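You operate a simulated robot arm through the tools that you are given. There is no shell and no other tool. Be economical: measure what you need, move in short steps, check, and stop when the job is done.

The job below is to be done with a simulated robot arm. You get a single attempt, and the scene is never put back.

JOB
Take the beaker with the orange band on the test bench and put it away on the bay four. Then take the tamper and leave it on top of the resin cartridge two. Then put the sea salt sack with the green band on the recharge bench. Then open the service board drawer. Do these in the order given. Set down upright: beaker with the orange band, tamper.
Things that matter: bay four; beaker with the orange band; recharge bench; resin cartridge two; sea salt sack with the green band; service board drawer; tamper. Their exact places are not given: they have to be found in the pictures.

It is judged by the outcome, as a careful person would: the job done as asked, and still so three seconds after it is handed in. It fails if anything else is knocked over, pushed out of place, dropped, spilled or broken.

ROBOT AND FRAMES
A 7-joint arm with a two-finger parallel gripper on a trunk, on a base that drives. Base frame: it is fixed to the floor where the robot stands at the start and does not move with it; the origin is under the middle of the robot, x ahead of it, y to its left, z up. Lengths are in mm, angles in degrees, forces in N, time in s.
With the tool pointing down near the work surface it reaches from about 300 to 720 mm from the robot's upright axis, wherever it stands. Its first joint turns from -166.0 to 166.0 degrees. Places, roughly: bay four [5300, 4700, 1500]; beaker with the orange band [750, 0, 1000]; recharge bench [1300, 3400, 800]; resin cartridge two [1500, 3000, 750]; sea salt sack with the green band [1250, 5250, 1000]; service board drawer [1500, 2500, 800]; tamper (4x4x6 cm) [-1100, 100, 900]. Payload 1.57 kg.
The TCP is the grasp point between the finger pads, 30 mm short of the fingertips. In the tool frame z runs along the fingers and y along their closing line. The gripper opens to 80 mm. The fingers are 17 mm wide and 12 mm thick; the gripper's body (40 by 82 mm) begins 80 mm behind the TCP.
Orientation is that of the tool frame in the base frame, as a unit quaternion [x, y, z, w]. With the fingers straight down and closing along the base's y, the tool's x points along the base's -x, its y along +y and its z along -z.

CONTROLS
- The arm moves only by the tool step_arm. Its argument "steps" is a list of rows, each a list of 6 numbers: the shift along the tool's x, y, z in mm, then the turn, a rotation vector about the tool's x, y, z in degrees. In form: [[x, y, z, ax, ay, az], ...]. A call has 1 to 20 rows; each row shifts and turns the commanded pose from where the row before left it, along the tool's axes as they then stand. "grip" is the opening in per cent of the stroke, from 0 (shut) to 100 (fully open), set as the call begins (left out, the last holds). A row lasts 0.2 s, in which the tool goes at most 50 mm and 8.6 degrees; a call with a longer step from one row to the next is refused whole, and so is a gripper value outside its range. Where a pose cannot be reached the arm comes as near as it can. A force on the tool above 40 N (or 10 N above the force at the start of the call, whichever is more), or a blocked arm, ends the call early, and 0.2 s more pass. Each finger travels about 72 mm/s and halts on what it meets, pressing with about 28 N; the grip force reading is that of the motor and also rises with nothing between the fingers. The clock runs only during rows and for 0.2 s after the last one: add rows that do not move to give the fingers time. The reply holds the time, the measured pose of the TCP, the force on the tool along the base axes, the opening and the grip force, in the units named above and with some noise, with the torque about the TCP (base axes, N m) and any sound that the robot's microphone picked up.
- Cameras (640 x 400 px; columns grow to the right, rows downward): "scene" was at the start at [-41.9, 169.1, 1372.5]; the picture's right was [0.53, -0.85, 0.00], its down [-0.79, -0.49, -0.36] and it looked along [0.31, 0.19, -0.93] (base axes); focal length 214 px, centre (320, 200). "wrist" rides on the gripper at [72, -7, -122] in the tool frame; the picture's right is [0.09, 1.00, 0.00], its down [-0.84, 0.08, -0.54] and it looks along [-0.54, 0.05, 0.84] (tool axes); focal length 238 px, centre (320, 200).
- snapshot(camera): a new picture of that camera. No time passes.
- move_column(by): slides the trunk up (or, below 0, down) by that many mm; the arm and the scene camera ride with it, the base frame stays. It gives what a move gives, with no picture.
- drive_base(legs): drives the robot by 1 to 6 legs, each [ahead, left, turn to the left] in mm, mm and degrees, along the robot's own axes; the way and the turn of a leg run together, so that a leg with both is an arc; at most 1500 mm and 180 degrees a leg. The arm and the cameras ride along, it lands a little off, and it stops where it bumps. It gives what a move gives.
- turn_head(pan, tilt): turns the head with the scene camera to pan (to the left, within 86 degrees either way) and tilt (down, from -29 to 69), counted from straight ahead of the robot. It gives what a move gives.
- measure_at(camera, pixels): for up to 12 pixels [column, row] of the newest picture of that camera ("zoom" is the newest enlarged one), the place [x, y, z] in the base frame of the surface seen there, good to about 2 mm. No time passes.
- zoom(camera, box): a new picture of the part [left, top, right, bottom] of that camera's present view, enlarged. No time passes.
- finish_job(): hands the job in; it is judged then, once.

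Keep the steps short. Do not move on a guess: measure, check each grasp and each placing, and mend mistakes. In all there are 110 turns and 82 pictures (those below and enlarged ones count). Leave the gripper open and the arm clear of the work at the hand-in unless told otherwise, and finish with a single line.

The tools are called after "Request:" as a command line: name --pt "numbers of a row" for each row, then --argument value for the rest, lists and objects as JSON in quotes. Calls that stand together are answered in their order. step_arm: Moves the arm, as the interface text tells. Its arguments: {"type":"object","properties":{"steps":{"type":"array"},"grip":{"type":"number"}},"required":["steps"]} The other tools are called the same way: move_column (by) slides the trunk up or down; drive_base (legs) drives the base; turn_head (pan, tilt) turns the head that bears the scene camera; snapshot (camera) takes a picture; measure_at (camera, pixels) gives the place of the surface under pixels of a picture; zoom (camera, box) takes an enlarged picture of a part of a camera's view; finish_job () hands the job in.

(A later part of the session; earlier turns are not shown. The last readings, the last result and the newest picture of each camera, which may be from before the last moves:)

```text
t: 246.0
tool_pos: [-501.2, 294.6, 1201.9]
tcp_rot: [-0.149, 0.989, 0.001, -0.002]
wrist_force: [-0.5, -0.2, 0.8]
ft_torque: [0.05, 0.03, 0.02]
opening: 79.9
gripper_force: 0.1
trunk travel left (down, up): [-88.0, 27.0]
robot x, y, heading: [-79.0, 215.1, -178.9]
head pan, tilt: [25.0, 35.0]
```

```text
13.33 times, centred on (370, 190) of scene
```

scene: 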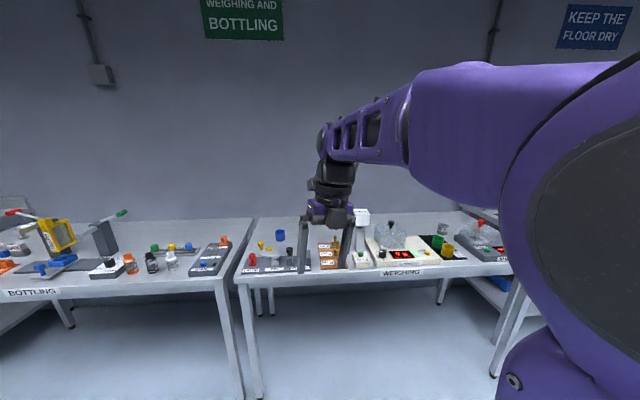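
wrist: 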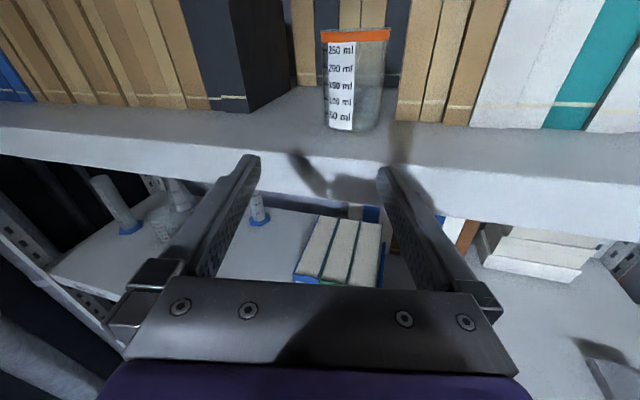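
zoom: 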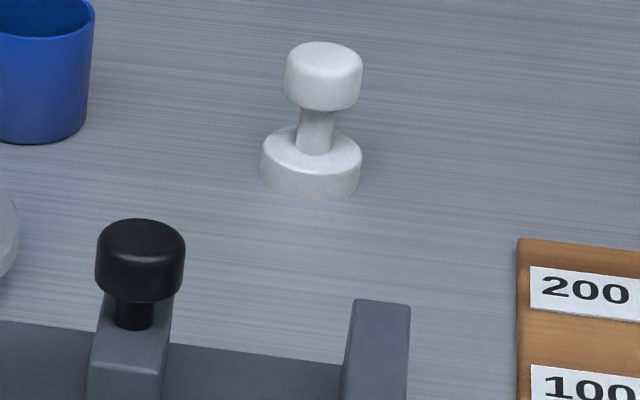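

Tamper centre ≈(−1122, 72), head top z≈907, 32 mm wide head. I drive in and bring the tool above it.

Request:
drive_base --legs '[[0, 143, -1.1], [380, 0, 0]]'

Request:
move_column --by -60

Request:
step_arm --pt "35 -1 15 0 0 0" --pt "40 -1 20 0 0 0" --pt "40 -1 20 0 0 0" --pt "40 -1 25 0 0 0" --pt "40 -1 25 0 0 0" --pt "30 -1 25 0 0 0" --pt "0 0 0 0 0 0"

Request:
snapshot --camera "wrist"

```text
t: 250.1
tool_pos: [-890.2, 158.6, 1201.7]
tcp_rot: [-0.139, 0.99, -0.001, -0.001]
wrist_force: [0.1, -0.2, -0.2]
ft_torque: [0.02, 0.01, 0.06]
opening: 79.8
gripper_force: 0.0
trunk travel left (down, up): [-88.0, 27.0]
robot x, y, heading: [-468.7, 68.7, -180.0]
head pan, tilt: [25.0, 35.0]
```

```text
t: 251.1
tool_pos: [-891.8, 157.9, 1139.5]
tcp_rot: [-0.138, 0.99, 0.0, -0.001]
wrist_force: [0.4, -0.3, -0.1]
ft_torque: [-0.01, 0.0, 0.0]
opening: 80.0
gripper_force: 0.1
trunk travel left (down, up): [-28.0, 87.0]
robot x, y, heading: [-471.8, 74.2, -179.9]
head pan, tilt: [25.0, 35.0]
```

```text
t: 252.7
tool_pos: [-1106.3, 87.7, 1012.0]
tcp_rot: [-0.138, 0.99, 0.0, -0.002]
wrist_force: [0.0, -0.3, -0.2]
ft_torque: [0.01, 0.02, 0.02]
opening: 80.2
gripper_force: 0.0
trunk travel left (down, up): [-28.0, 87.0]
robot x, y, heading: [-468.1, 72.3, -180.0]
head pan, tilt: [25.0, 35.0]
```

```text
23 pictures are left
```

wrist: 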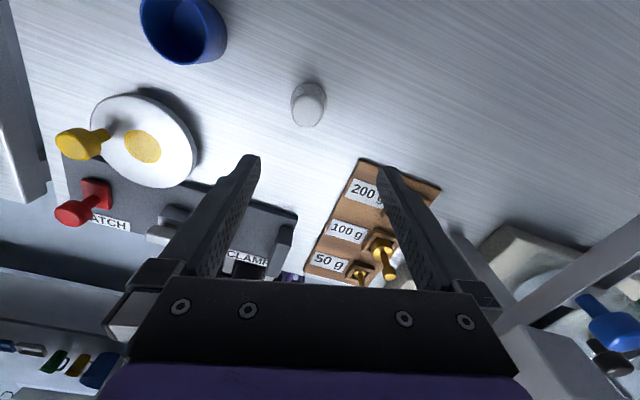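

Request:
measure_at --camera "wrist" --pixels '[[308, 92], [308, 112], [294, 103], [323, 103], [308, 124], [308, 103], [300, 95], [316, 95]]'

```text
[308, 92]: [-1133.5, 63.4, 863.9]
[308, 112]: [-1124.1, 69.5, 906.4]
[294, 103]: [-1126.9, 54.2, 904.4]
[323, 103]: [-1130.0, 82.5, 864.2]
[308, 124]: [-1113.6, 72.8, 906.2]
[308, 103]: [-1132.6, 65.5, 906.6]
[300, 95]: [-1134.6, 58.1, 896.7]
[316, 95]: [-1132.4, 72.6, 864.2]
```

Request:
step_arm --pt "12 -6 10 0 0 0" --pt "11 -6.4 14 0 0 0" --pt "0 0 20 0 0 0" --pt "0 0 20 0 0 0" --pt "0 0 20 0 0 0" --pt "0 0 18 0 0 0" --pt "0 0 12 0 0 0" --pt "0 0 0 0 0 0"

Request:
snapshot --camera "wrist"

```text
t: 254.5
tool_pos: [-1124.6, 73.6, 898.5]
tcp_rot: [-0.138, 0.99, 0.0, -0.001]
wrist_force: [0.8, 0.1, 0.3]
ft_torque: [-0.01, 0.0, 0.0]
opening: 79.8
gripper_force: 0.1
trunk travel left (down, up): [-28.0, 87.0]
robot x, y, heading: [-465.7, 75.5, -179.8]
head pan, tilt: [25.0, 35.0]
```

```text
22 pictures are left
```

wrist: 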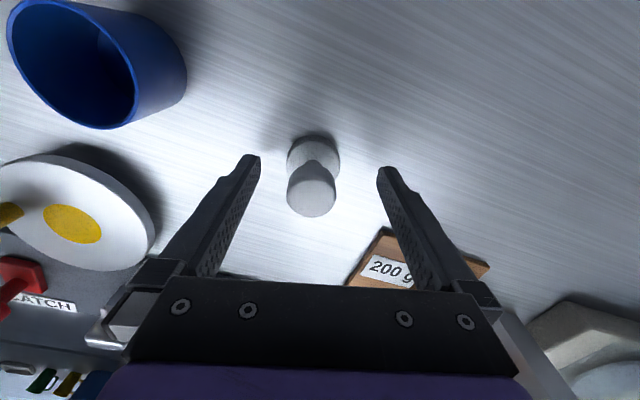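

Head sits about 4 mm left of centre; nudge and close, then lift.

Request:
step_arm --pt "0 -4 0 0 0 0" --pt "0 0 0 0 0 0"

Request:
step_arm --pt "0 0 0 0 0 0" --pt "0 0 0 0 0 0" --pt "0 0 0 0 0 0" --pt "0 0 0 0 0 0" --pt "0 0 0 0 0 0" --pt "0 0 -10 0 0 0" --pt "0 0 -20 0 0 0" --pt "0 0 -25 0 0 0" --pt "0 0 -25 0 0 0" --grip 20

Request:
snapshot --camera "wrist"

```text
t: 255.1
tool_pos: [-1124.0, 69.9, 899.3]
tcp_rot: [-0.139, 0.99, 0.0, -0.003]
wrist_force: [-0.1, -0.4, -0.3]
ft_torque: [-0.02, -0.05, -0.02]
opening: 80.1
gripper_force: 0.0
trunk travel left (down, up): [-28.0, 87.0]
robot x, y, heading: [-470.5, 72.3, -180.3]
head pan, tilt: [25.0, 35.0]
```

```text
t: 257.1
tool_pos: [-1124.2, 67.1, 979.3]
tcp_rot: [-0.139, 0.99, 0.0, -0.002]
wrist_force: [-0.4, -0.6, -1.3]
ft_torque: [0.04, -0.05, 0.04]
opening: 28.4
gripper_force: 27.5
trunk travel left (down, up): [-28.0, 87.0]
robot x, y, heading: [-468.4, 69.3, -179.8]
head pan, tilt: [25.0, 35.0]
```

```text
21 pictures are left
```

wrist: 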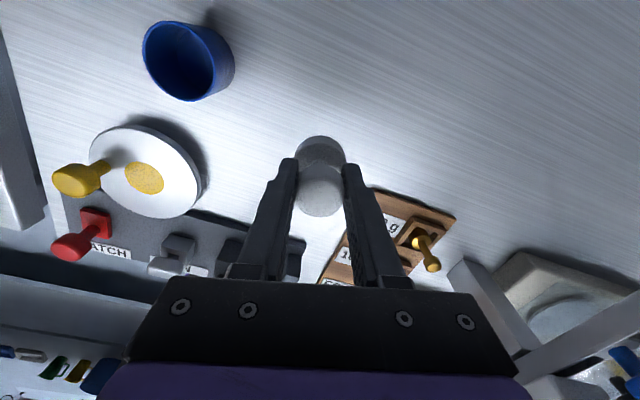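

The tamper is held. I retract the arm and drive back through the aisle to the east side of the service board.

Request:
step_arm --pt "-10 0 -30 0 0 0" --pt "-25 0 -25 0 0 0" --pt "-40 0 -20 0 0 0" --pt "-40 0 -20 0 0 0" --pt "-40 0 -20 0 0 0" --pt "-40 0 -20 0 0 0" --pt "-30 0 -10 0 0 0"

Request:
drive_base --legs '[[-300, 0, 0], [0, -1310, 0], [-1500, 0, 0], [-1000, 0, 0], [0, -1000, 0]]'

Request:
turn_head --pan -15 --tilt 30

Request:
snapshot --camera "scene"

```text
t: 258.7
tool_pos: [-911.0, 131.7, 1118.3]
tcp_rot: [-0.138, 0.99, 0.0, 0.001]
wrist_force: [-0.2, 0.7, -0.3]
ft_torque: [0.03, -0.04, -0.01]
opening: 28.4
gripper_force: 27.9
trunk travel left (down, up): [-28.0, 87.0]
robot x, y, heading: [-471.2, 72.1, -179.9]
head pan, tilt: [25.0, 35.0]
```

```text
t: 295.0
tool_pos: [1930.5, 2487.5, 1120.4]
tcp_rot: [-0.123, 0.992, 0.0, -0.002]
wrist_force: [0.1, -0.5, -0.1]
ft_torque: [-0.03, -0.01, 0.01]
opening: 28.4
gripper_force: 27.5
trunk travel left (down, up): [-28.0, 87.0]
robot x, y, heading: [2366.0, 2413.9, 178.1]
head pan, tilt: [25.0, 35.0]
```

```text
t: 296.1
tool_pos: [1930.3, 2487.4, 1120.1]
tcp_rot: [-0.122, 0.992, -0.001, -0.002]
wrist_force: [0.5, -0.9, -0.8]
ft_torque: [0.02, 0.01, -0.02]
opening: 28.6
gripper_force: 28.0
trunk travel left (down, up): [-28.0, 87.0]
robot x, y, heading: [2363.8, 2416.0, 178.3]
head pan, tilt: [-15.0, 30.0]
```

```text
20 pictures are left
```

scene: 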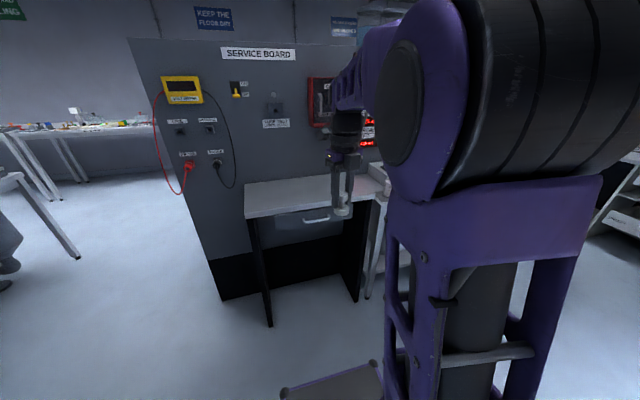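

Request:
drive_base --legs '[[0, -1100, 1.8]]'

Request:
turn_head --pan 20 --tilt 32

Request:
snapshot --camera "scene"

```text
t: 307.3
tool_pos: [1951.3, 3621.3, 1120.2]
tcp_rot: [-0.135, 0.991, -0.001, -0.001]
wrist_force: [0.2, -0.4, -0.8]
ft_torque: [0.03, -0.01, -0.03]
opening: 28.3
gripper_force: 27.8
trunk travel left (down, up): [-28.0, 87.0]
robot x, y, heading: [2392.1, 3556.9, 179.5]
head pan, tilt: [-15.0, 30.0]
```

```text
t: 308.3
tool_pos: [1951.3, 3620.5, 1119.8]
tcp_rot: [-0.134, 0.991, 0.0, -0.001]
wrist_force: [-0.2, 0.5, 0.2]
ft_torque: [0.01, 0.01, -0.02]
opening: 28.4
gripper_force: 28.0
trunk travel left (down, up): [-28.0, 87.0]
robot x, y, heading: [2391.2, 3555.2, 179.5]
head pan, tilt: [20.0, 32.0]
```

```text
19 pictures are left
```

scene: 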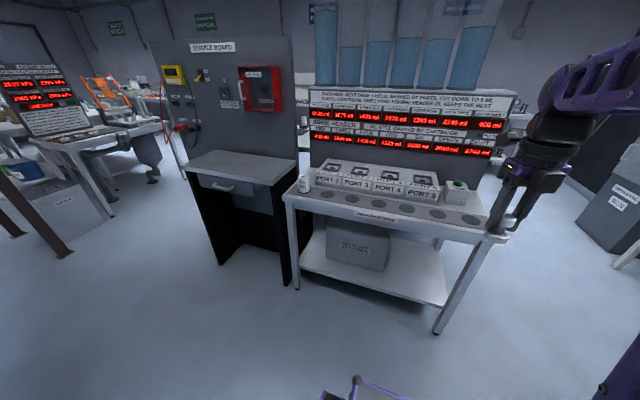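

Request:
zoom --camera "scene" --box '[280, 140, 500, 260]'

Request:
measure_at --camera "scene" --pixels '[[304, 180], [304, 190], [310, 197], [340, 205], [420, 220], [470, 222], [458, 187], [330, 178], [290, 195], [480, 238], [225, 187], [355, 170]]'

```text
2.91 times, centred on (390, 200) of scene
```

zoom: 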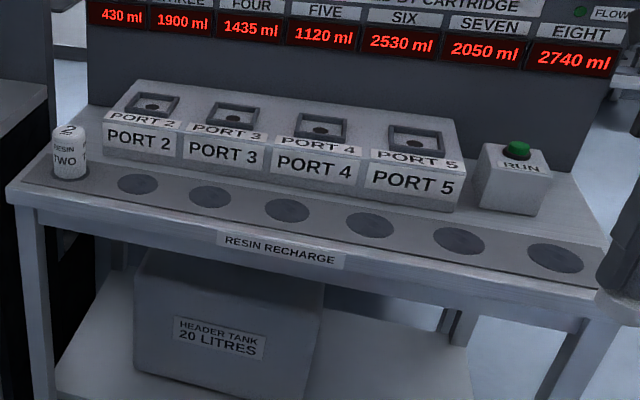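

```text
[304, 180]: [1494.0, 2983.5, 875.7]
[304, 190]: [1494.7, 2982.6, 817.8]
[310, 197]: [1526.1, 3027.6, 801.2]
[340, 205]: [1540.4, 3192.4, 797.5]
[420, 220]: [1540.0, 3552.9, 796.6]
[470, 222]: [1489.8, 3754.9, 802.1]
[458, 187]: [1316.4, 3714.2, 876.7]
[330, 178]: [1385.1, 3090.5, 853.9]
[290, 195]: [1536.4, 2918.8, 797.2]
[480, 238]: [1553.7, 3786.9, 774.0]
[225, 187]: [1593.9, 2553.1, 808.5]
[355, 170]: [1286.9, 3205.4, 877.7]
```

Resin cartridge two is the white cylinder at the bench's front left, about (1470, 2983). I drive to it.

Request:
drive_base --legs '[[0, 600, 0], [310, 0, 0.5]]'

Request:
turn_head --pan -15 --tilt 38

Request:
zoom --camera "scene" --box '[220, 120, 420, 280]'

```text
t: 316.2
tool_pos: [1643.9, 3014.9, 1121.4]
tcp_rot: [-0.142, 0.99, 0.0, -0.002]
wrist_force: [0.1, -0.5, -0.1]
ft_torque: [0.01, 0.0, 0.01]
opening: 28.4
gripper_force: 27.3
trunk travel left (down, up): [-28.0, 87.0]
robot x, y, heading: [2084.1, 2961.2, -179.3]
head pan, tilt: [20.0, 32.0]
```

```text
t: 317.2
tool_pos: [1642.2, 3016.8, 1120.1]
tcp_rot: [-0.142, 0.99, 0.0, -0.002]
wrist_force: [0.0, 0.4, -0.3]
ft_torque: [-0.01, 0.0, -0.03]
opening: 28.4
gripper_force: 27.7
trunk travel left (down, up): [-28.0, 87.0]
robot x, y, heading: [2082.9, 2961.4, -179.5]
head pan, tilt: [-15.0, 38.0]
```

```text
2.50 times, centred on (320, 200) of scene
```

zoom: 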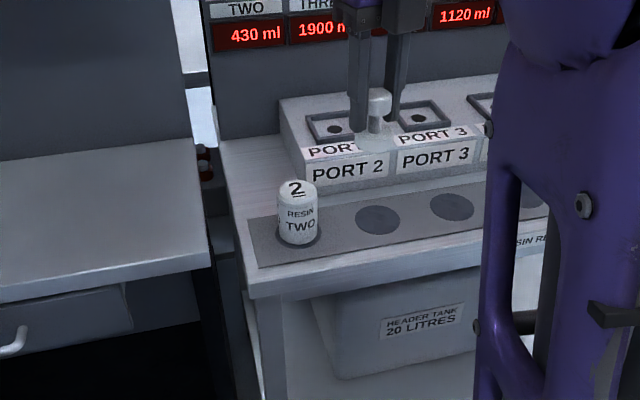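

Request:
measure_at --camera "zoom" --pixels '[[280, 188], [316, 188], [298, 180], [297, 200], [297, 190], [298, 225], [283, 215], [313, 215], [297, 243], [380, 222], [450, 207], [378, 130]]'

```text
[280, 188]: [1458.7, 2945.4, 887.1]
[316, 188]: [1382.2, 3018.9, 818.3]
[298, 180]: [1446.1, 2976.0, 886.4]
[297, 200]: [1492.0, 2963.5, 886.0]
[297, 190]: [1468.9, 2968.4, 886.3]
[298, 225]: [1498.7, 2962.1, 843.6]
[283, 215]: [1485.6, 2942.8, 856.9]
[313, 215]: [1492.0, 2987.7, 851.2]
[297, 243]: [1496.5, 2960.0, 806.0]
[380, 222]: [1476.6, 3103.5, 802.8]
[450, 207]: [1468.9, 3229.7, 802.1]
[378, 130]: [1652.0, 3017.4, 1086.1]
```

Cartridge top centre ≈(1469, 2968), z 886. I move the tamper over it at z 960 and check.

Request:
step_arm --pt "30 0 20 0 0 0" --pt "30 0 20 0 0 0" --pt "30 0 25 0 0 0" --pt "30 0 25 0 0 0" --pt "30 1 25 0 0 0" --pt "30 0.6 25 0 0 0" --pt "0 0 18 0 0 0" --pt "0 0 0 0 0 0"

Request:
zoom --camera "scene" --box '[260, 130, 380, 230]'

Request:
snapshot --camera "wrist"

```text
t: 319.0
tool_pos: [1469.7, 2966.2, 961.4]
tcp_rot: [-0.143, 0.99, -0.001, -0.002]
wrist_force: [0.3, 0.5, -0.9]
ft_torque: [-0.02, -0.01, -0.01]
opening: 28.6
gripper_force: 28.4
trunk travel left (down, up): [-28.0, 87.0]
robot x, y, heading: [2082.0, 2960.4, -179.8]
head pan, tilt: [-15.0, 38.0]
```

```text
4.00 times, centred on (320, 180) of scene
```

zoom: 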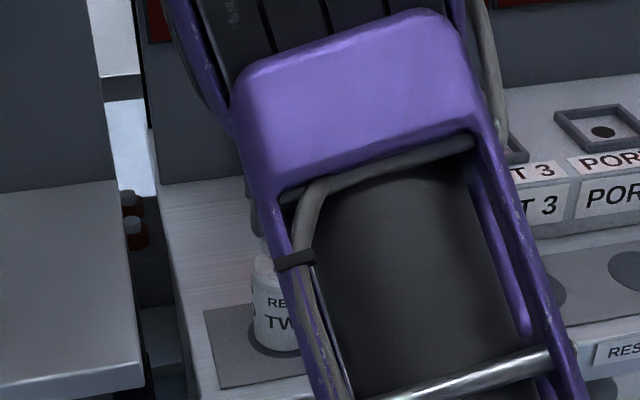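

```text
15 pictures are left
```

wrist: 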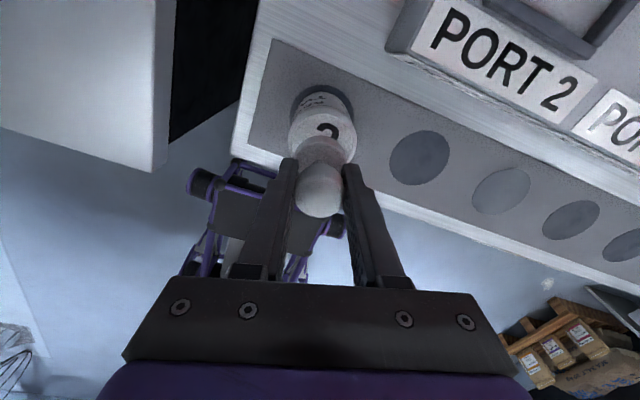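

Request:
measure_at --camera "wrist" --pixels '[[294, 130], [351, 130], [322, 112], [305, 118], [342, 118], [298, 143], [347, 145], [322, 130]]'

```text
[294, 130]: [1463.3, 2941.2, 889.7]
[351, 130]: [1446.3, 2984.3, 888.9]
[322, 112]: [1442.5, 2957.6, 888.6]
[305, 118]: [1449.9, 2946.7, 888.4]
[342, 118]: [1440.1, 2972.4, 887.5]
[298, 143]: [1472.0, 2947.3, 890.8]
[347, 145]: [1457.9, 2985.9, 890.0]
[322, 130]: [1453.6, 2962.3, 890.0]
```

Nearly centred; cartridge centre ≈(1466, 2966), top z 889. I nudge 3 mm and lower until contact.

Request:
step_arm --pt "2.5 0.5 8 0 0 0" --pt "0 0 7 0 0 0" --pt "0 0 2 0 0 0" --pt "0 0 2 0 0 0" --pt "0 0 0 0 0 0"

```text
t: 320.2
tool_pos: [1468.1, 2966.0, 944.0]
tcp_rot: [-0.142, 0.99, -0.001, -0.002]
wrist_force: [0.1, 0.3, -0.8]
ft_torque: [-0.04, 0.01, 0.03]
opening: 28.3
gripper_force: 27.9
trunk travel left (down, up): [-28.0, 87.0]
robot x, y, heading: [2084.5, 2960.2, -179.9]
head pan, tilt: [-15.0, 38.0]
```

Request:
step_arm --pt "0 0 1.5 0 0 0" --pt "0 0 1.5 0 0 0" --pt "0 0 1 0 0 0" --pt "0 0 1 0 0 0" --pt "0 0 0 0 0 0"

```text
t: 321.4
tool_pos: [1467.0, 2966.5, 939.8]
tcp_rot: [-0.143, 0.99, -0.001, -0.002]
wrist_force: [0.0, 0.7, -0.2]
ft_torque: [0.03, 0.01, -0.01]
opening: 28.2
gripper_force: 28.0
trunk travel left (down, up): [-28.0, 87.0]
robot x, y, heading: [2084.5, 2958.3, -179.6]
head pan, tilt: [-15.0, 38.0]
```

Request:
step_arm --pt "0 0 1 0 0 0" --pt "0 0 1 0 0 0" --pt "0 0 1 0 0 0" --pt "0 0 0 0 0 0"

```text
t: 322.4
tool_pos: [1466.0, 2966.0, 937.3]
tcp_rot: [-0.142, 0.99, 0.001, -0.004]
wrist_force: [-1.0, -1.3, 7.0]
ft_torque: [-0.04, -0.04, 0.01]
opening: 28.3
gripper_force: 28.2
trunk travel left (down, up): [-28.0, 87.0]
robot x, y, heading: [2086.0, 2963.0, -179.4]
head pan, tilt: [-15.0, 38.0]
```

Contact (7 N). I open and rise straight up.

Request:
step_arm --pt "0 0 -0.5 0 0 0" --pt "0 0 0 0 0 0" --pt "0 0 0 0 0 0" --pt "0 0 0 0 0 0" --pt "0 0 -15 0 0 0" --pt "0 0 -25 0 0 0" --pt "0 0 -30 0 0 0" --pt "0 0 -40 0 0 0" --pt "0 0 0 0 0 0" --grip 100

Request:
snapshot --camera "wrist"

```text
t: 324.4
tool_pos: [1466.9, 2966.0, 1046.4]
tcp_rot: [-0.143, 0.99, 0.001, -0.002]
wrist_force: [0.5, 1.0, 0.9]
ft_torque: [0.0, -0.02, -0.01]
opening: 80.0
gripper_force: 0.1
trunk travel left (down, up): [-28.0, 87.0]
robot x, y, heading: [2082.4, 2962.7, -179.6]
head pan, tilt: [-15.0, 38.0]
```

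```text
14 pictures are left
```

wrist: 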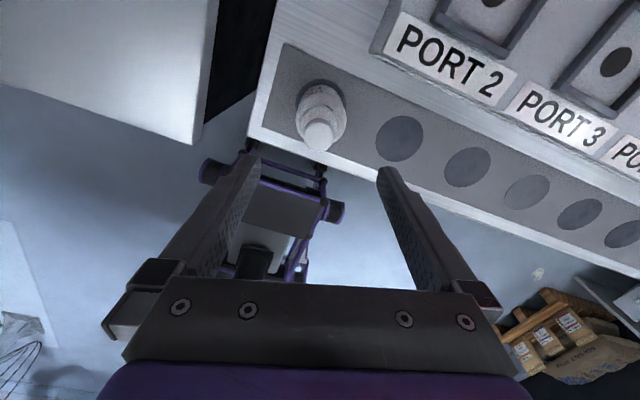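

The tamper stands on the cartridge. Now I retract, back off, and turn north to find the green-banded sack.

Request:
step_arm --pt "-20 0 -30 0 0 0" --pt "-40 0 -20 0 0 0" --pt "-40 0 -20 0 0 0" --pt "-40 0 -20 0 0 0" --pt "-40 0 -10 0 0 0" --pt "-20 0 0 0 0 0"

Request:
drive_base --legs '[[-260, 0, 0], [0, -850, 0], [0, 0, -90]]'

Request:
turn_head --pan 30 --tilt 25

Request:
snapshot --camera "scene"

```text
t: 325.8
tool_pos: [1661.6, 3021.8, 1144.6]
tcp_rot: [-0.143, 0.99, 0.001, -0.002]
wrist_force: [0.9, -0.3, 0.3]
ft_torque: [-0.01, 0.02, 0.01]
opening: 80.3
gripper_force: 0.0
trunk travel left (down, up): [-28.0, 87.0]
robot x, y, heading: [2081.7, 2961.9, -179.4]
head pan, tilt: [-15.0, 38.0]
```

```text
t: 339.7
tool_pos: [2374.0, 4230.5, 1145.3]
tcp_rot: [0.59, 0.808, 0.001, -0.002]
wrist_force: [0.3, 0.3, 0.5]
ft_torque: [0.01, 0.01, -0.02]
opening: 79.8
gripper_force: 0.0
trunk travel left (down, up): [-28.0, 87.0]
robot x, y, heading: [2321.3, 3803.4, 91.7]
head pan, tilt: [-15.0, 38.0]
```

```text
t: 340.8
tool_pos: [2374.3, 4231.6, 1144.0]
tcp_rot: [0.59, 0.808, -0.001, 0.001]
wrist_force: [0.3, -0.8, -0.8]
ft_torque: [-0.03, 0.01, -0.01]
opening: 80.1
gripper_force: 0.0
trunk travel left (down, up): [-28.0, 87.0]
robot x, y, heading: [2323.7, 3803.4, 91.9]
head pan, tilt: [30.0, 25.0]
```

```text
13 pictures are left
```

scene: 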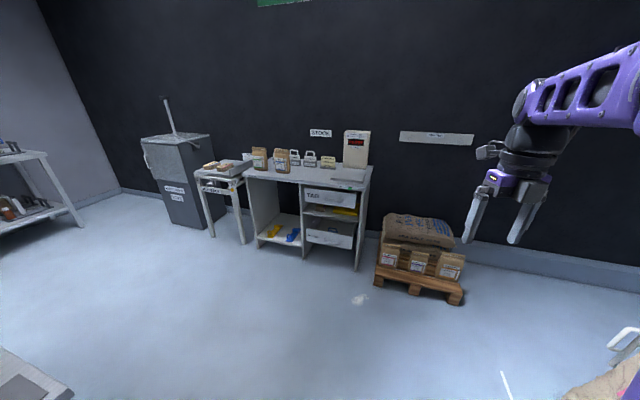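

Request:
zoom --camera "scene" --box '[190, 120, 380, 230]'

Request:
measure_at --camera "scene" --pixels '[[260, 150], [260, 162], [282, 155], [283, 168], [300, 175], [210, 163], [222, 170], [350, 150], [360, 175], [378, 285], [357, 268], [248, 242]]'

```text
3.37 times, centred on (285, 175) of scene
```

zoom: 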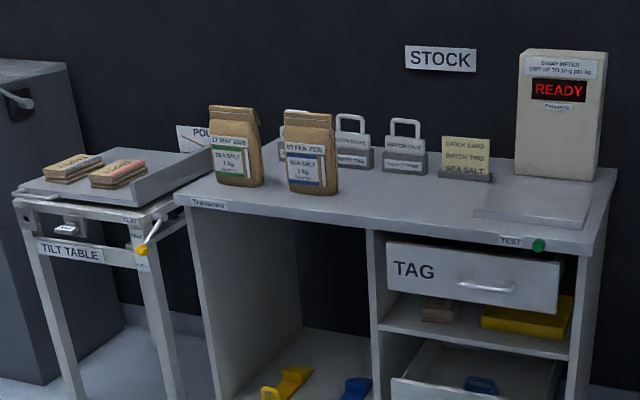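

```text
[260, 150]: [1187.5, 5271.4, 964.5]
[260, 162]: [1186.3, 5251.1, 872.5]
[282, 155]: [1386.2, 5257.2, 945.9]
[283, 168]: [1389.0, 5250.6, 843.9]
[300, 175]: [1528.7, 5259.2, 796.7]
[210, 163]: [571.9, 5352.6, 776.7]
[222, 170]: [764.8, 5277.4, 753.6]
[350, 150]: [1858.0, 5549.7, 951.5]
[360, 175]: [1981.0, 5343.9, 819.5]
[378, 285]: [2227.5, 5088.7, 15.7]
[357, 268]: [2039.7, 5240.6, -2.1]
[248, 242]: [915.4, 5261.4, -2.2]
```

The green-banded sack is the left one, around (1187, 5265), on the stock table (z≈797). I measure its shape.

Request:
measure_at --camera "zoom" --pixels '[[213, 178], [246, 183], [230, 183], [250, 180], [261, 178], [253, 130], [259, 125], [230, 110], [212, 112], [245, 115], [258, 150], [270, 195]]'

```text
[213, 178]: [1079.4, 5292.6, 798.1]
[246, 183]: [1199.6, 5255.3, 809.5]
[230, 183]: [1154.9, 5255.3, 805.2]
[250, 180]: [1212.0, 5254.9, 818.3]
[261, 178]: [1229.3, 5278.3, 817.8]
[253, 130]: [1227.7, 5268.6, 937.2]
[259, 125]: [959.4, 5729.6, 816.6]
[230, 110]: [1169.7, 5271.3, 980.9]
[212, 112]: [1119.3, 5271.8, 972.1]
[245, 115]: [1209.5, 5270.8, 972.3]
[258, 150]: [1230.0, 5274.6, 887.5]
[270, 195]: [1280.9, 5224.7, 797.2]
```

Sack: x 1120–1230, front y 5255, top z ~980. I drive in front of it, then look with the wrist camera.

Request:
drive_base --legs '[[930, 0, -1.9], [0, 1228, 0]]'

Request:
step_arm --pt "0 0 0 0 0 8.5" --pt "0 0 0 0 0 8.5" --pt "0 0 0 0 0 8.5" --pt "0 0 0 0 0 8.5" --pt "0 0 0 0 0 8.5" --pt "0 0 0 0 0 8.5" --pt "0 0 0 0 0 8.5" --pt "0 0 0 0 0 8.5"

```text
t: 357.5
tool_pos: [1096.9, 5129.9, 1144.0]
tcp_rot: [0.587, 0.81, 0.0, 0.0]
wrist_force: [-0.8, 0.5, -0.6]
ft_torque: [0.0, 0.0, -0.02]
opening: 80.0
gripper_force: 0.1
trunk travel left (down, up): [-28.0, 87.0]
robot x, y, heading: [1046.3, 4702.2, 92.3]
head pan, tilt: [30.0, 25.0]
```

```text
t: 359.3
tool_pos: [1098.7, 5131.2, 1137.8]
tcp_rot: [0.94, 0.342, 0.001, 0.0]
wrist_force: [0.7, 0.6, 0.3]
ft_torque: [0.04, 0.03, 0.02]
opening: 80.2
gripper_force: 0.1
out of reach, approached as far as the arm can: row 3
trunk travel left (down, up): [-28.0, 87.0]
robot x, y, heading: [1048.8, 4704.4, 92.3]
head pan, tilt: [30.0, 25.0]
```

Request:
step_arm --pt "0 0 0 0 0 8" --pt "0 0 0 0 0 8" --pt "0 0 0 0 0 8" --pt "0 0 0 0 0 8" --pt "0 0 0 0 0 8" --pt "0 0 0 0 0 0"

Request:
snapshot --camera "wrist"

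```text
t: 360.7
tool_pos: [1187.6, 5011.0, 1074.0]
tcp_rot: [1.0, 0.001, 0.001, 0.0]
wrist_force: [-0.8, -0.1, 0.1]
ft_torque: [-0.02, -0.02, 0.02]
opening: 79.9
gripper_force: 0.0
out of reach, approached as far as the arm can: row 1, 2, 3, 4, 5
trunk travel left (down, up): [-28.0, 87.0]
robot x, y, heading: [1050.1, 4702.4, 91.8]
head pan, tilt: [30.0, 25.0]
```

```text
11 pictures are left
```

wrist: 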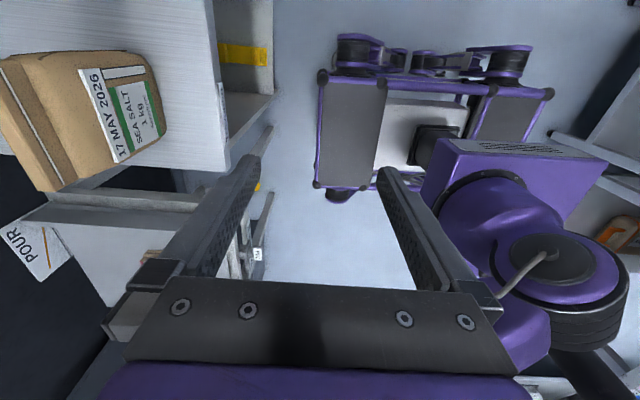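

Clockwise hits a joint limit, so I'll turn the other way. Meanwhile this view shows the sack; I measure its depth.

Request:
measure_at --camera "wrist" --pixels '[[140, 110], [110, 70], [100, 150], [20, 130], [45, 65], [75, 185], [8, 75], [45, 180], [60, 120], [160, 100], [90, 110], [190, 150]]'

Request:
step_arm --pt "0 0 -2 0 0 -8.5" --pt "0 0 -2 0 0 -8.5" --pt "0 0 -2 0 0 -8.5" --pt "0 0 -2 0 0 -8.5" --pt "0 0 -2 0 0 -8.5" --pt "0 0 -5 0 0 -8.5" --pt "0 0 -5 0 0 -8.5" --pt "0 0 -5 0 0 -8.5" --pt "0 0 -5 0 0 -8.5" --pt "0 0 -5 0 0 -8.5" --pt "0 0 -5 0 0 -8.5" --pt "0 0 -5 0 0 -8.5" --pt "0 0 -5 0 0 -8.5" --pt "0 0 0 0 0 -8.5" --pt "0 0 0 0 0 -8.5" --pt "0 0 0 0 0 -8.5" --pt "0 0 0 0 0 -8.5" --pt "0 0 0 0 0 -8.5" --pt "0 0 0 0 0 -8.5" --pt "0 0 0 0 0 -8.5"

```text
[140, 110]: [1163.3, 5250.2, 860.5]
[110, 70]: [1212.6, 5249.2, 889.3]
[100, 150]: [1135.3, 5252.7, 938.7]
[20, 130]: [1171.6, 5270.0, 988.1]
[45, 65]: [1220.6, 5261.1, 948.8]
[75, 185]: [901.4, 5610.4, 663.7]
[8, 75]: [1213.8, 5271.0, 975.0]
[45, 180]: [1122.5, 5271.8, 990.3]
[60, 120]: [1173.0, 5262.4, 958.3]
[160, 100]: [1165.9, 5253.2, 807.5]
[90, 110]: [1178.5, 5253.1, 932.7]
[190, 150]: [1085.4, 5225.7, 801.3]
```

```text
t: 364.9
tool_pos: [1186.4, 5010.7, 1122.6]
tcp_rot: [0.086, 0.996, 0.0, 0.0]
wrist_force: [0.5, 0.6, 0.0]
ft_torque: [0.01, 0.04, -0.01]
opening: 79.9
gripper_force: 0.1
trunk travel left (down, up): [-28.0, 87.0]
robot x, y, heading: [1046.7, 4704.2, 92.0]
head pan, tilt: [30.0, 25.0]
```

The other way works. I finish the turn (closing along base y) and move above the sack (1175, 5284).

Request:
step_arm --pt "0 0 0 0 0 -5" --pt "0 0 0 0 0 -4.9" --pt "1.6 39 5 0 0 0" --pt "1.6 39 5 0 0 0" --pt "1.6 39 8 0 0 0" --pt "1.6 39 8 0 0 0" --pt "1.6 39 8 0 0 0" --pt "1.6 39 12 0 0 0" --pt "1.4 39 12 0 0 0" --pt "0 0 0 0 0 0"

Request:
snapshot --camera "wrist"

```text
t: 367.1
tool_pos: [1177.0, 5282.6, 1063.9]
tcp_rot: [0.001, 1.0, -0.001, 0.0]
wrist_force: [0.5, 0.5, 0.7]
ft_torque: [-0.04, 0.0, 0.01]
opening: 80.1
gripper_force: 0.0
trunk travel left (down, up): [-28.0, 87.0]
robot x, y, heading: [1051.3, 4702.4, 92.1]
head pan, tilt: [30.0, 25.0]
```

```text
10 pictures are left
```

wrist: 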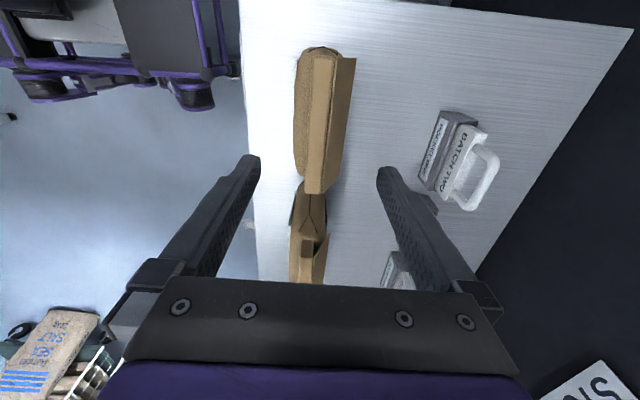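

Request:
measure_at --camera "wrist" --pixels '[[297, 130], [302, 170], [312, 130], [330, 130], [343, 130], [348, 110], [320, 190], [325, 50], [300, 80], [420, 190], [340, 160]]'

```text
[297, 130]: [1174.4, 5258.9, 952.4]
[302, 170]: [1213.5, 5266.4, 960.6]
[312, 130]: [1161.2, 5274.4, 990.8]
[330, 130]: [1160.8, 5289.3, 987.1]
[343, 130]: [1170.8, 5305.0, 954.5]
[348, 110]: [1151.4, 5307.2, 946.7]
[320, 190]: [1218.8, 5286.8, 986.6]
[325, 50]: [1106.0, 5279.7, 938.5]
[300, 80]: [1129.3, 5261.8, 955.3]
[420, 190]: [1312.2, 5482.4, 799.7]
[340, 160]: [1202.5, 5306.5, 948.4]
```

The sack is centred between the fingers (y≈5282, ~60 thick). Descend to z≈922, close, lift a little.

Request:
step_arm --pt "5 0 15 0 0 0" --pt "0 0 20 0 0 0" --pt "0 0 20 0 0 0" --pt "0 0 20 0 0 0" --pt "0 0 20 0 0 0" --pt "0 0 20 0 0 0" --pt "0 0 15 0 0 0" --pt "0 0 12 0 0 0" --pt "0 0 0 0 0 0"

Request:
step_arm --pt "0 0 0 0 0 0" --pt "0 0 0 0 0 0" --pt "0 0 0 0 0 0" --pt "0 0 0 0 0 0" --grip 20

Request:
step_arm --pt "0 0 -10 0 0 0" --pt "0 0 -15 0 0 0" --pt "0 0 -20 0 0 0" --pt "0 0 -20 0 0 0" --pt "0 0 0 0 0 0"

Request:
snapshot --camera "wrist"

```text
t: 369.1
tool_pos: [1169.6, 5283.3, 924.4]
tcp_rot: [0.0, 1.0, 0.0, 0.001]
wrist_force: [-0.4, 0.3, 0.1]
ft_torque: [-0.02, -0.01, -0.01]
opening: 80.6
gripper_force: 0.0
trunk travel left (down, up): [-28.0, 87.0]
robot x, y, heading: [1048.9, 4705.5, 92.1]
head pan, tilt: [30.0, 25.0]
```

```text
t: 370.1
tool_pos: [1171.0, 5282.0, 924.5]
tcp_rot: [0.0, 1.0, 0.0, 0.0]
wrist_force: [0.3, -3.6, 1.7]
ft_torque: [-0.29, 0.02, 0.01]
opening: 48.7
gripper_force: 28.1
trunk travel left (down, up): [-28.0, 87.0]
robot x, y, heading: [1046.0, 4706.3, 92.3]
head pan, tilt: [30.0, 25.0]
```

```text
t: 371.3
tool_pos: [1169.0, 5285.7, 989.2]
tcp_rot: [0.0, 1.0, 0.0, -0.001]
wrist_force: [-0.5, 0.1, -10.2]
ft_torque: [0.03, -0.05, 0.01]
opening: 48.5
gripper_force: 28.7
trunk travel left (down, up): [-28.0, 87.0]
robot x, y, heading: [1046.4, 4705.5, 92.0]
head pan, tilt: [30.0, 25.0]
```

```text
9 pictures are left
```

wrist: 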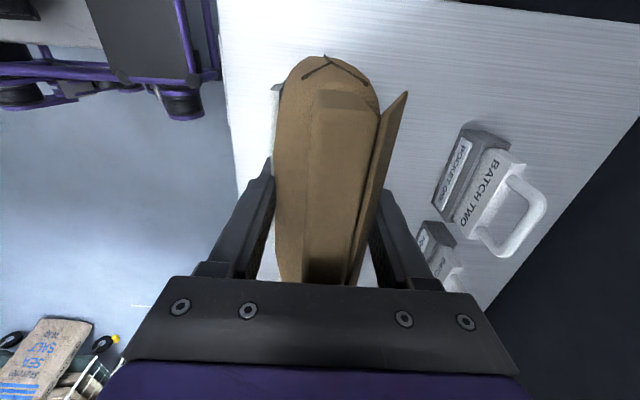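

The sack is held (10 N load). I lift it high, drive around to the recharge bench and face it.

Request:
step_arm --pt "0 0 -25 0 0 0" --pt "0 0 -25 0 0 0" --pt "0 0 -25 0 0 0" --pt "0 0 -25 0 0 0" --pt "0 0 -15 0 0 0" --pt "0 0 0 0 0 0"

Request:
drive_base --legs '[[-300, 0, 0], [0, -1250, 0], [0, 0, 88], [0, 950, 0]]'

```text
t: 372.7
tool_pos: [1169.0, 5285.4, 1105.3]
tcp_rot: [0.0, 1.0, -0.001, 0.001]
wrist_force: [0.5, -0.1, -9.9]
ft_torque: [0.02, -0.02, -0.01]
opening: 48.3
gripper_force: 28.2
trunk travel left (down, up): [-28.0, 87.0]
robot x, y, heading: [1046.8, 4705.2, 92.3]
head pan, tilt: [30.0, 25.0]
```

```text
t: 399.7
tool_pos: [1746.1, 3597.9, 1104.8]
tcp_rot: [-0.707, 0.707, -0.001, 0.0]
wrist_force: [0.1, 0.7, -10.2]
ft_torque: [0.03, -0.01, 0.02]
opening: 48.5
gripper_force: 28.2
trunk travel left (down, up): [-28.0, 87.0]
robot x, y, heading: [2329.8, 3476.8, -178.1]
head pan, tilt: [30.0, 25.0]
```

Request:
drive_base --legs '[[0, 68, 0], [268, 0, 0]]'

Request:
turn_head --pan -25 --tilt 40

Request:
snapshot --camera "scene"

```text
t: 402.5
tool_pos: [1476.9, 3518.0, 1104.7]
tcp_rot: [0.709, -0.706, 0.0, 0.0]
wrist_force: [0.4, 0.4, -10.4]
ft_torque: [0.04, 0.04, -0.01]
opening: 48.4
gripper_force: 28.3
trunk travel left (down, up): [-28.0, 87.0]
robot x, y, heading: [2059.3, 3398.2, -177.6]
head pan, tilt: [30.0, 25.0]
```

```text
t: 403.7
tool_pos: [1477.7, 3518.7, 1104.3]
tcp_rot: [0.709, -0.706, 0.0, -0.001]
wrist_force: [0.2, 0.8, -10.7]
ft_torque: [-0.01, -0.03, 0.01]
opening: 48.1
gripper_force: 28.3
trunk travel left (down, up): [-28.0, 87.0]
robot x, y, heading: [2060.5, 3400.3, -177.7]
head pan, tilt: [-25.0, 40.0]
```

```text
8 pictures are left
```

scene: 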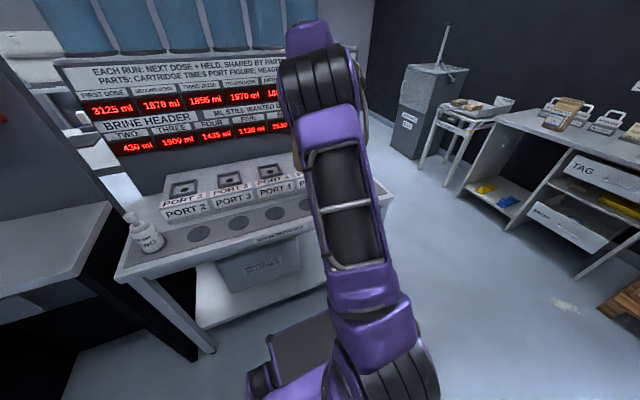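

The strip below is clear. I lower the sack to near the bench, then feel for contact.

Request:
step_arm --pt "0 0 25 0 0 0" --pt "0 0 25 0 0 0" --pt "0 0 25 0 0 0" --pt "0 0 25 0 0 0" --pt "0 0 25 0 0 0" --pt "0 0 20 0 0 0" --pt "0 0 15 0 0 0" --pt "0 0 6 0 0 0" --pt "0 0 3 0 0 0" --pt "0 0 2 0 0 0" --pt "0 0 0 0 0 0"

```text
t: 406.1
tool_pos: [1476.7, 3518.5, 933.2]
tcp_rot: [0.709, -0.705, 0.001, -0.001]
wrist_force: [-0.8, -0.3, -9.6]
ft_torque: [0.04, 0.03, -0.01]
opening: 48.6
gripper_force: 27.3
trunk travel left (down, up): [-28.0, 87.0]
robot x, y, heading: [2060.5, 3403.0, -177.3]
head pan, tilt: [-25.0, 40.0]
```

Request:
step_arm --pt "0 0 1.5 0 0 0" --pt "0 0 1.5 0 0 0" --pt "0 0 1.5 0 0 0" --pt "0 0 1 0 0 0" --pt "0 0 0 0 0 0"

```text
t: 407.3
tool_pos: [1478.0, 3519.2, 929.1]
tcp_rot: [0.709, -0.705, -0.001, 0.0]
wrist_force: [-1.8, -0.4, 0.7]
ft_torque: [-0.46, 0.53, -0.02]
opening: 48.2
gripper_force: 27.5
trunk travel left (down, up): [-28.0, 87.0]
robot x, y, heading: [2062.0, 3402.2, -177.7]
head pan, tilt: [-25.0, 40.0]
```

The load is on the bench. Release and rise.

Request:
step_arm --pt "0 0 0.5 0 0 0" --pt "0 0 0 0 0 0" --pt "0 0 0 0 0 0" --pt "0 0 0 0 0 0" --pt "0 0 0 0 0 0" --pt "0 0 -15 0 0 0" --pt "0 0 -25 0 0 0" --pt "0 0 -30 0 0 0" --pt "0 0 -35 0 0 0" --pt "0 0 -35 0 0 0" --pt "0 0 -20 0 0 0" --grip 100

Request:
snapshot --camera "wrist"

```text
t: 409.7
tool_pos: [1477.6, 3519.7, 1089.6]
tcp_rot: [0.709, -0.706, 0.0, -0.001]
wrist_force: [-1.0, 0.1, 0.2]
ft_torque: [0.0, 0.0, -0.02]
opening: 80.0
gripper_force: 0.1
trunk travel left (down, up): [-28.0, 87.0]
robot x, y, heading: [2060.8, 3400.5, -178.0]
head pan, tilt: [-25.0, 40.0]
```

```text
7 pictures are left
```

wrist: 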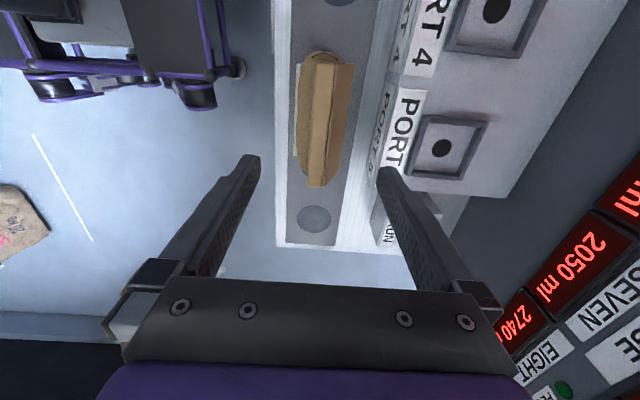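

The sack stands on the recharge bench. Next is the drawer: I back away and move to its handle (≈1598, 2530, 807).

Request:
drive_base --legs '[[-175, 0, -1.5], [0, 985, 0]]'

Request:
step_arm --pt "0 0 30 0 0 0" --pt "0 0 30 0 0 0" --pt "0 0 0 0 0 0"

Request:
snapshot --camera "wrist"

```text
t: 420.7
tool_pos: [1678.6, 2551.8, 1088.6]
tcp_rot: [-0.699, 0.715, 0.001, 0.001]
wrist_force: [-0.5, 0.1, -0.6]
ft_torque: [0.03, 0.01, -0.02]
opening: 80.0
gripper_force: 0.0
trunk travel left (down, up): [-28.0, 87.0]
robot x, y, heading: [2256.5, 2418.7, -179.1]
head pan, tilt: [-25.0, 40.0]
```

```text
t: 421.5
tool_pos: [1679.6, 2551.5, 1027.5]
tcp_rot: [-0.7, 0.714, 0.0, 0.001]
wrist_force: [-0.3, 0.2, -1.0]
ft_torque: [-0.02, -0.01, -0.01]
opening: 80.0
gripper_force: 0.0
trunk travel left (down, up): [-28.0, 87.0]
robot x, y, heading: [2256.0, 2415.5, -178.8]
head pan, tilt: [-25.0, 40.0]
```

```text
6 pictures are left
```

wrist: 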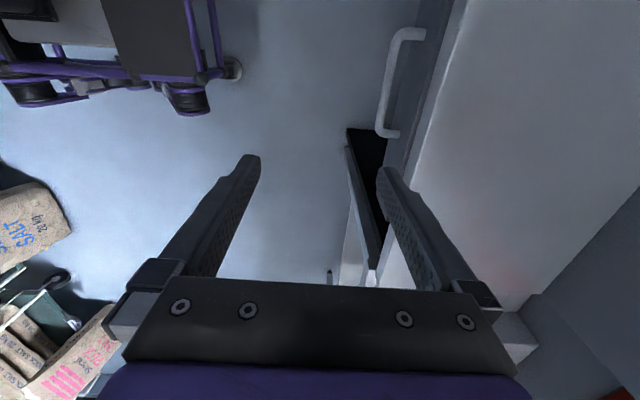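

Request:
measure_at --camera "wrist" --pixels '[[387, 85], [383, 110], [395, 50], [388, 133], [408, 35], [420, 35], [400, 100], [405, 120], [425, 120], [440, 60], [399, 132], [380, 125]]'

```text
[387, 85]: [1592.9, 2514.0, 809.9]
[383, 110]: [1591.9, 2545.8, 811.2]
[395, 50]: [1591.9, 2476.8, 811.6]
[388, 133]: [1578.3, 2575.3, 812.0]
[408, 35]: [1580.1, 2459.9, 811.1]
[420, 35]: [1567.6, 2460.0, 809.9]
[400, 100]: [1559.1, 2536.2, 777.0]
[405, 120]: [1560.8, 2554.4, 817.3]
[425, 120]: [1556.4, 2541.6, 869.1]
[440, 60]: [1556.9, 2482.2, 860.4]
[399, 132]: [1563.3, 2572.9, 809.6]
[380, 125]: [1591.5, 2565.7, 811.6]
```

The bar centre is ≈(1589, y 2460–2575, z 806), the drawer face at x 1560. I close to 22 mm, and line up so the inner finger goes between bar and face.

Request:
drive_base --legs '[[60, 0, 0]]'

Request:
step_arm --pt "10 0 0 0 0 -1.2" --pt "12 0 20 0 0 0" --pt "12 0 30 0 0 0" --pt "0 0 30 0 0 0" --pt "0 0 0 0 0 0" --grip 27.5

```text
t: 422.4
tool_pos: [1620.8, 2550.2, 1028.1]
tcp_rot: [-0.699, 0.715, 0.001, 0.001]
wrist_force: [0.6, -0.5, -0.9]
ft_torque: [0.01, 0.01, 0.01]
opening: 80.0
gripper_force: 0.1
trunk travel left (down, up): [-28.0, 87.0]
robot x, y, heading: [2202.2, 2417.2, -178.9]
head pan, tilt: [-25.0, 40.0]
```

```text
t: 423.6
tool_pos: [1620.1, 2517.3, 947.1]
tcp_rot: [0.707, -0.707, 0.0, -0.001]
wrist_force: [-0.3, -0.3, -0.9]
ft_torque: [-0.03, -0.05, -0.01]
opening: 21.7
gripper_force: 0.0
trunk travel left (down, up): [-28.0, 87.0]
robot x, y, heading: [2197.9, 2414.3, -179.3]
head pan, tilt: [-25.0, 40.0]
```

Request:
step_arm --pt "0 16 0 0 0 0" --pt "0 15 0 0 0 0" --pt "0 0 25 0 0 0" --pt "0 0 25 0 0 0" --pt "0 0 25 0 0 0" --pt "0 0 15 0 0 0" --pt "0 0 0 0 0 0"

Request:
snapshot --camera "wrist"

```text
t: 425.2
tool_pos: [1591.5, 2515.9, 857.5]
tcp_rot: [0.707, -0.707, 0.0, -0.001]
wrist_force: [0.7, 0.2, 0.9]
ft_torque: [0.03, -0.01, 0.02]
opening: 22.2
gripper_force: 0.0
trunk travel left (down, up): [-28.0, 87.0]
robot x, y, heading: [2197.4, 2417.0, -179.2]
head pan, tilt: [-25.0, 40.0]
```

```text
5 pictures are left
```

wrist: 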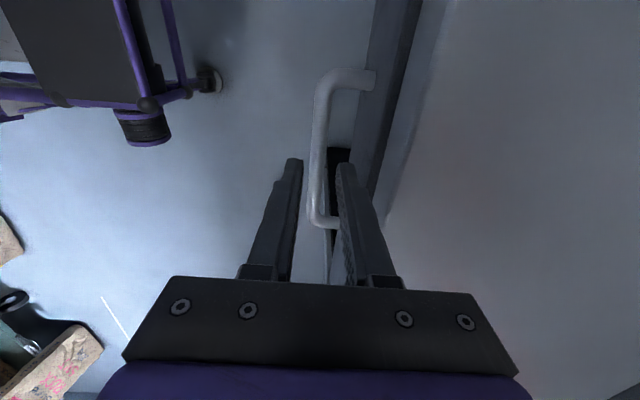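

The bar lies between the fingers. Descend to z≈816 and close on it.

Request:
step_arm --pt "0 1 8 0 0 0" --pt "0 0 8 0 0 0" --pt "0 0 8 0 0 0" --pt "0 0 8 0 0 0" --pt "0 0 8 0 0 0" --pt "0 0 0 0 0 0"

Request:
step_arm --pt "0 0 0 0 0 0" --pt "0 0 0 0 0 0" --pt "0 0 0 0 0 0" --grip 0

```text
t: 426.6
tool_pos: [1590.4, 2516.4, 817.3]
tcp_rot: [-0.706, 0.708, -0.002, 0.001]
wrist_force: [-0.4, 0.6, -0.5]
ft_torque: [0.02, 0.0, 0.04]
opening: 22.0
gripper_force: 0.1
trunk travel left (down, up): [-28.0, 87.0]
robot x, y, heading: [2196.0, 2418.9, -179.0]
head pan, tilt: [-25.0, 40.0]
```

```text
t: 427.4
tool_pos: [1591.6, 2516.6, 817.8]
tcp_rot: [-0.706, 0.708, -0.002, 0.002]
wrist_force: [24.1, -2.4, 0.1]
ft_torque: [-0.16, -0.26, -0.32]
opening: 11.8
gripper_force: 28.8
trunk travel left (down, up): [-28.0, 87.0]
robot x, y, heading: [2202.4, 2419.6, -179.3]
head pan, tilt: [-25.0, 40.0]
```

The bar is gripped (11.8 mm). I pull toward the robot (tool −y).

Request:
step_arm --pt "0 -5 0 0 0 0" --pt "0 -8 0 0 0 0" --pt "0 -10 0 0 0 0" --pt "0 -12 0 0 0 0" --pt "0 -12 0 0 0 0" --pt "0 -12 0 0 0 0" --pt "0 -12 0 0 0 0" --pt "0 -12 0 0 0 0" --pt "0 -12 0 0 0 0" --pt "0 -12 0 0 0 0" --pt "0 -12 0 0 0 0" --pt "0 -12 0 0 0 0" --pt "0 -12 0 0 0 0" --pt "0 -12 0 0 0 0" --pt "0 -12 0 0 0 0" --pt "0 0 0 0 0 0"

```text
t: 430.8
tool_pos: [1757.5, 2516.8, 817.5]
tcp_rot: [0.707, -0.707, 0.001, -0.002]
wrist_force: [-0.2, -10.3, -16.0]
ft_torque: [-0.28, -0.02, -0.39]
opening: 11.8
gripper_force: 29.1
trunk travel left (down, up): [-28.0, 87.0]
robot x, y, heading: [2197.7, 2416.6, -179.0]
head pan, tilt: [-25.0, 40.0]
```

Open 166 mm so far; I keep pulling gently until it stops.

Request:
step_arm --pt "0 -10 0 0 0 0" --pt "0 -10 0 0 0 0" --pt "0 -10 0 0 0 0" --pt "0 -10 0 0 0 0" --pt "0 -10 0 0 0 0" --pt "0 -10 0 0 0 0" --pt "0 0 0 0 0 0"

Request:
snapshot --camera "wrist"

```text
t: 432.0
tool_pos: [1792.4, 2517.1, 819.0]
tcp_rot: [-0.707, 0.707, 0.008, -0.004]
wrist_force: [-11.5, 0.7, -21.4]
ft_torque: [-0.02, 0.13, -0.44]
opening: 11.9
gripper_force: 28.9
trunk travel left (down, up): [-28.0, 87.0]
robot x, y, heading: [2196.6, 2414.0, -179.1]
head pan, tilt: [-25.0, 40.0]
stopped in row 5: the force on the tool passed its limit at 50 N (the readings are from after the stop); the commanded pose is now the measured one
```

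```text
4 pictures are left
```

wrist: 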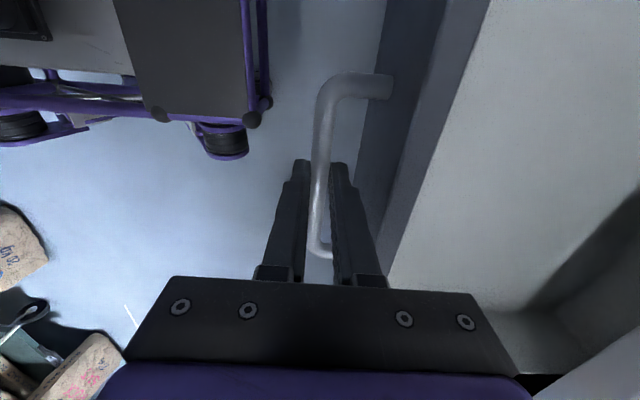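

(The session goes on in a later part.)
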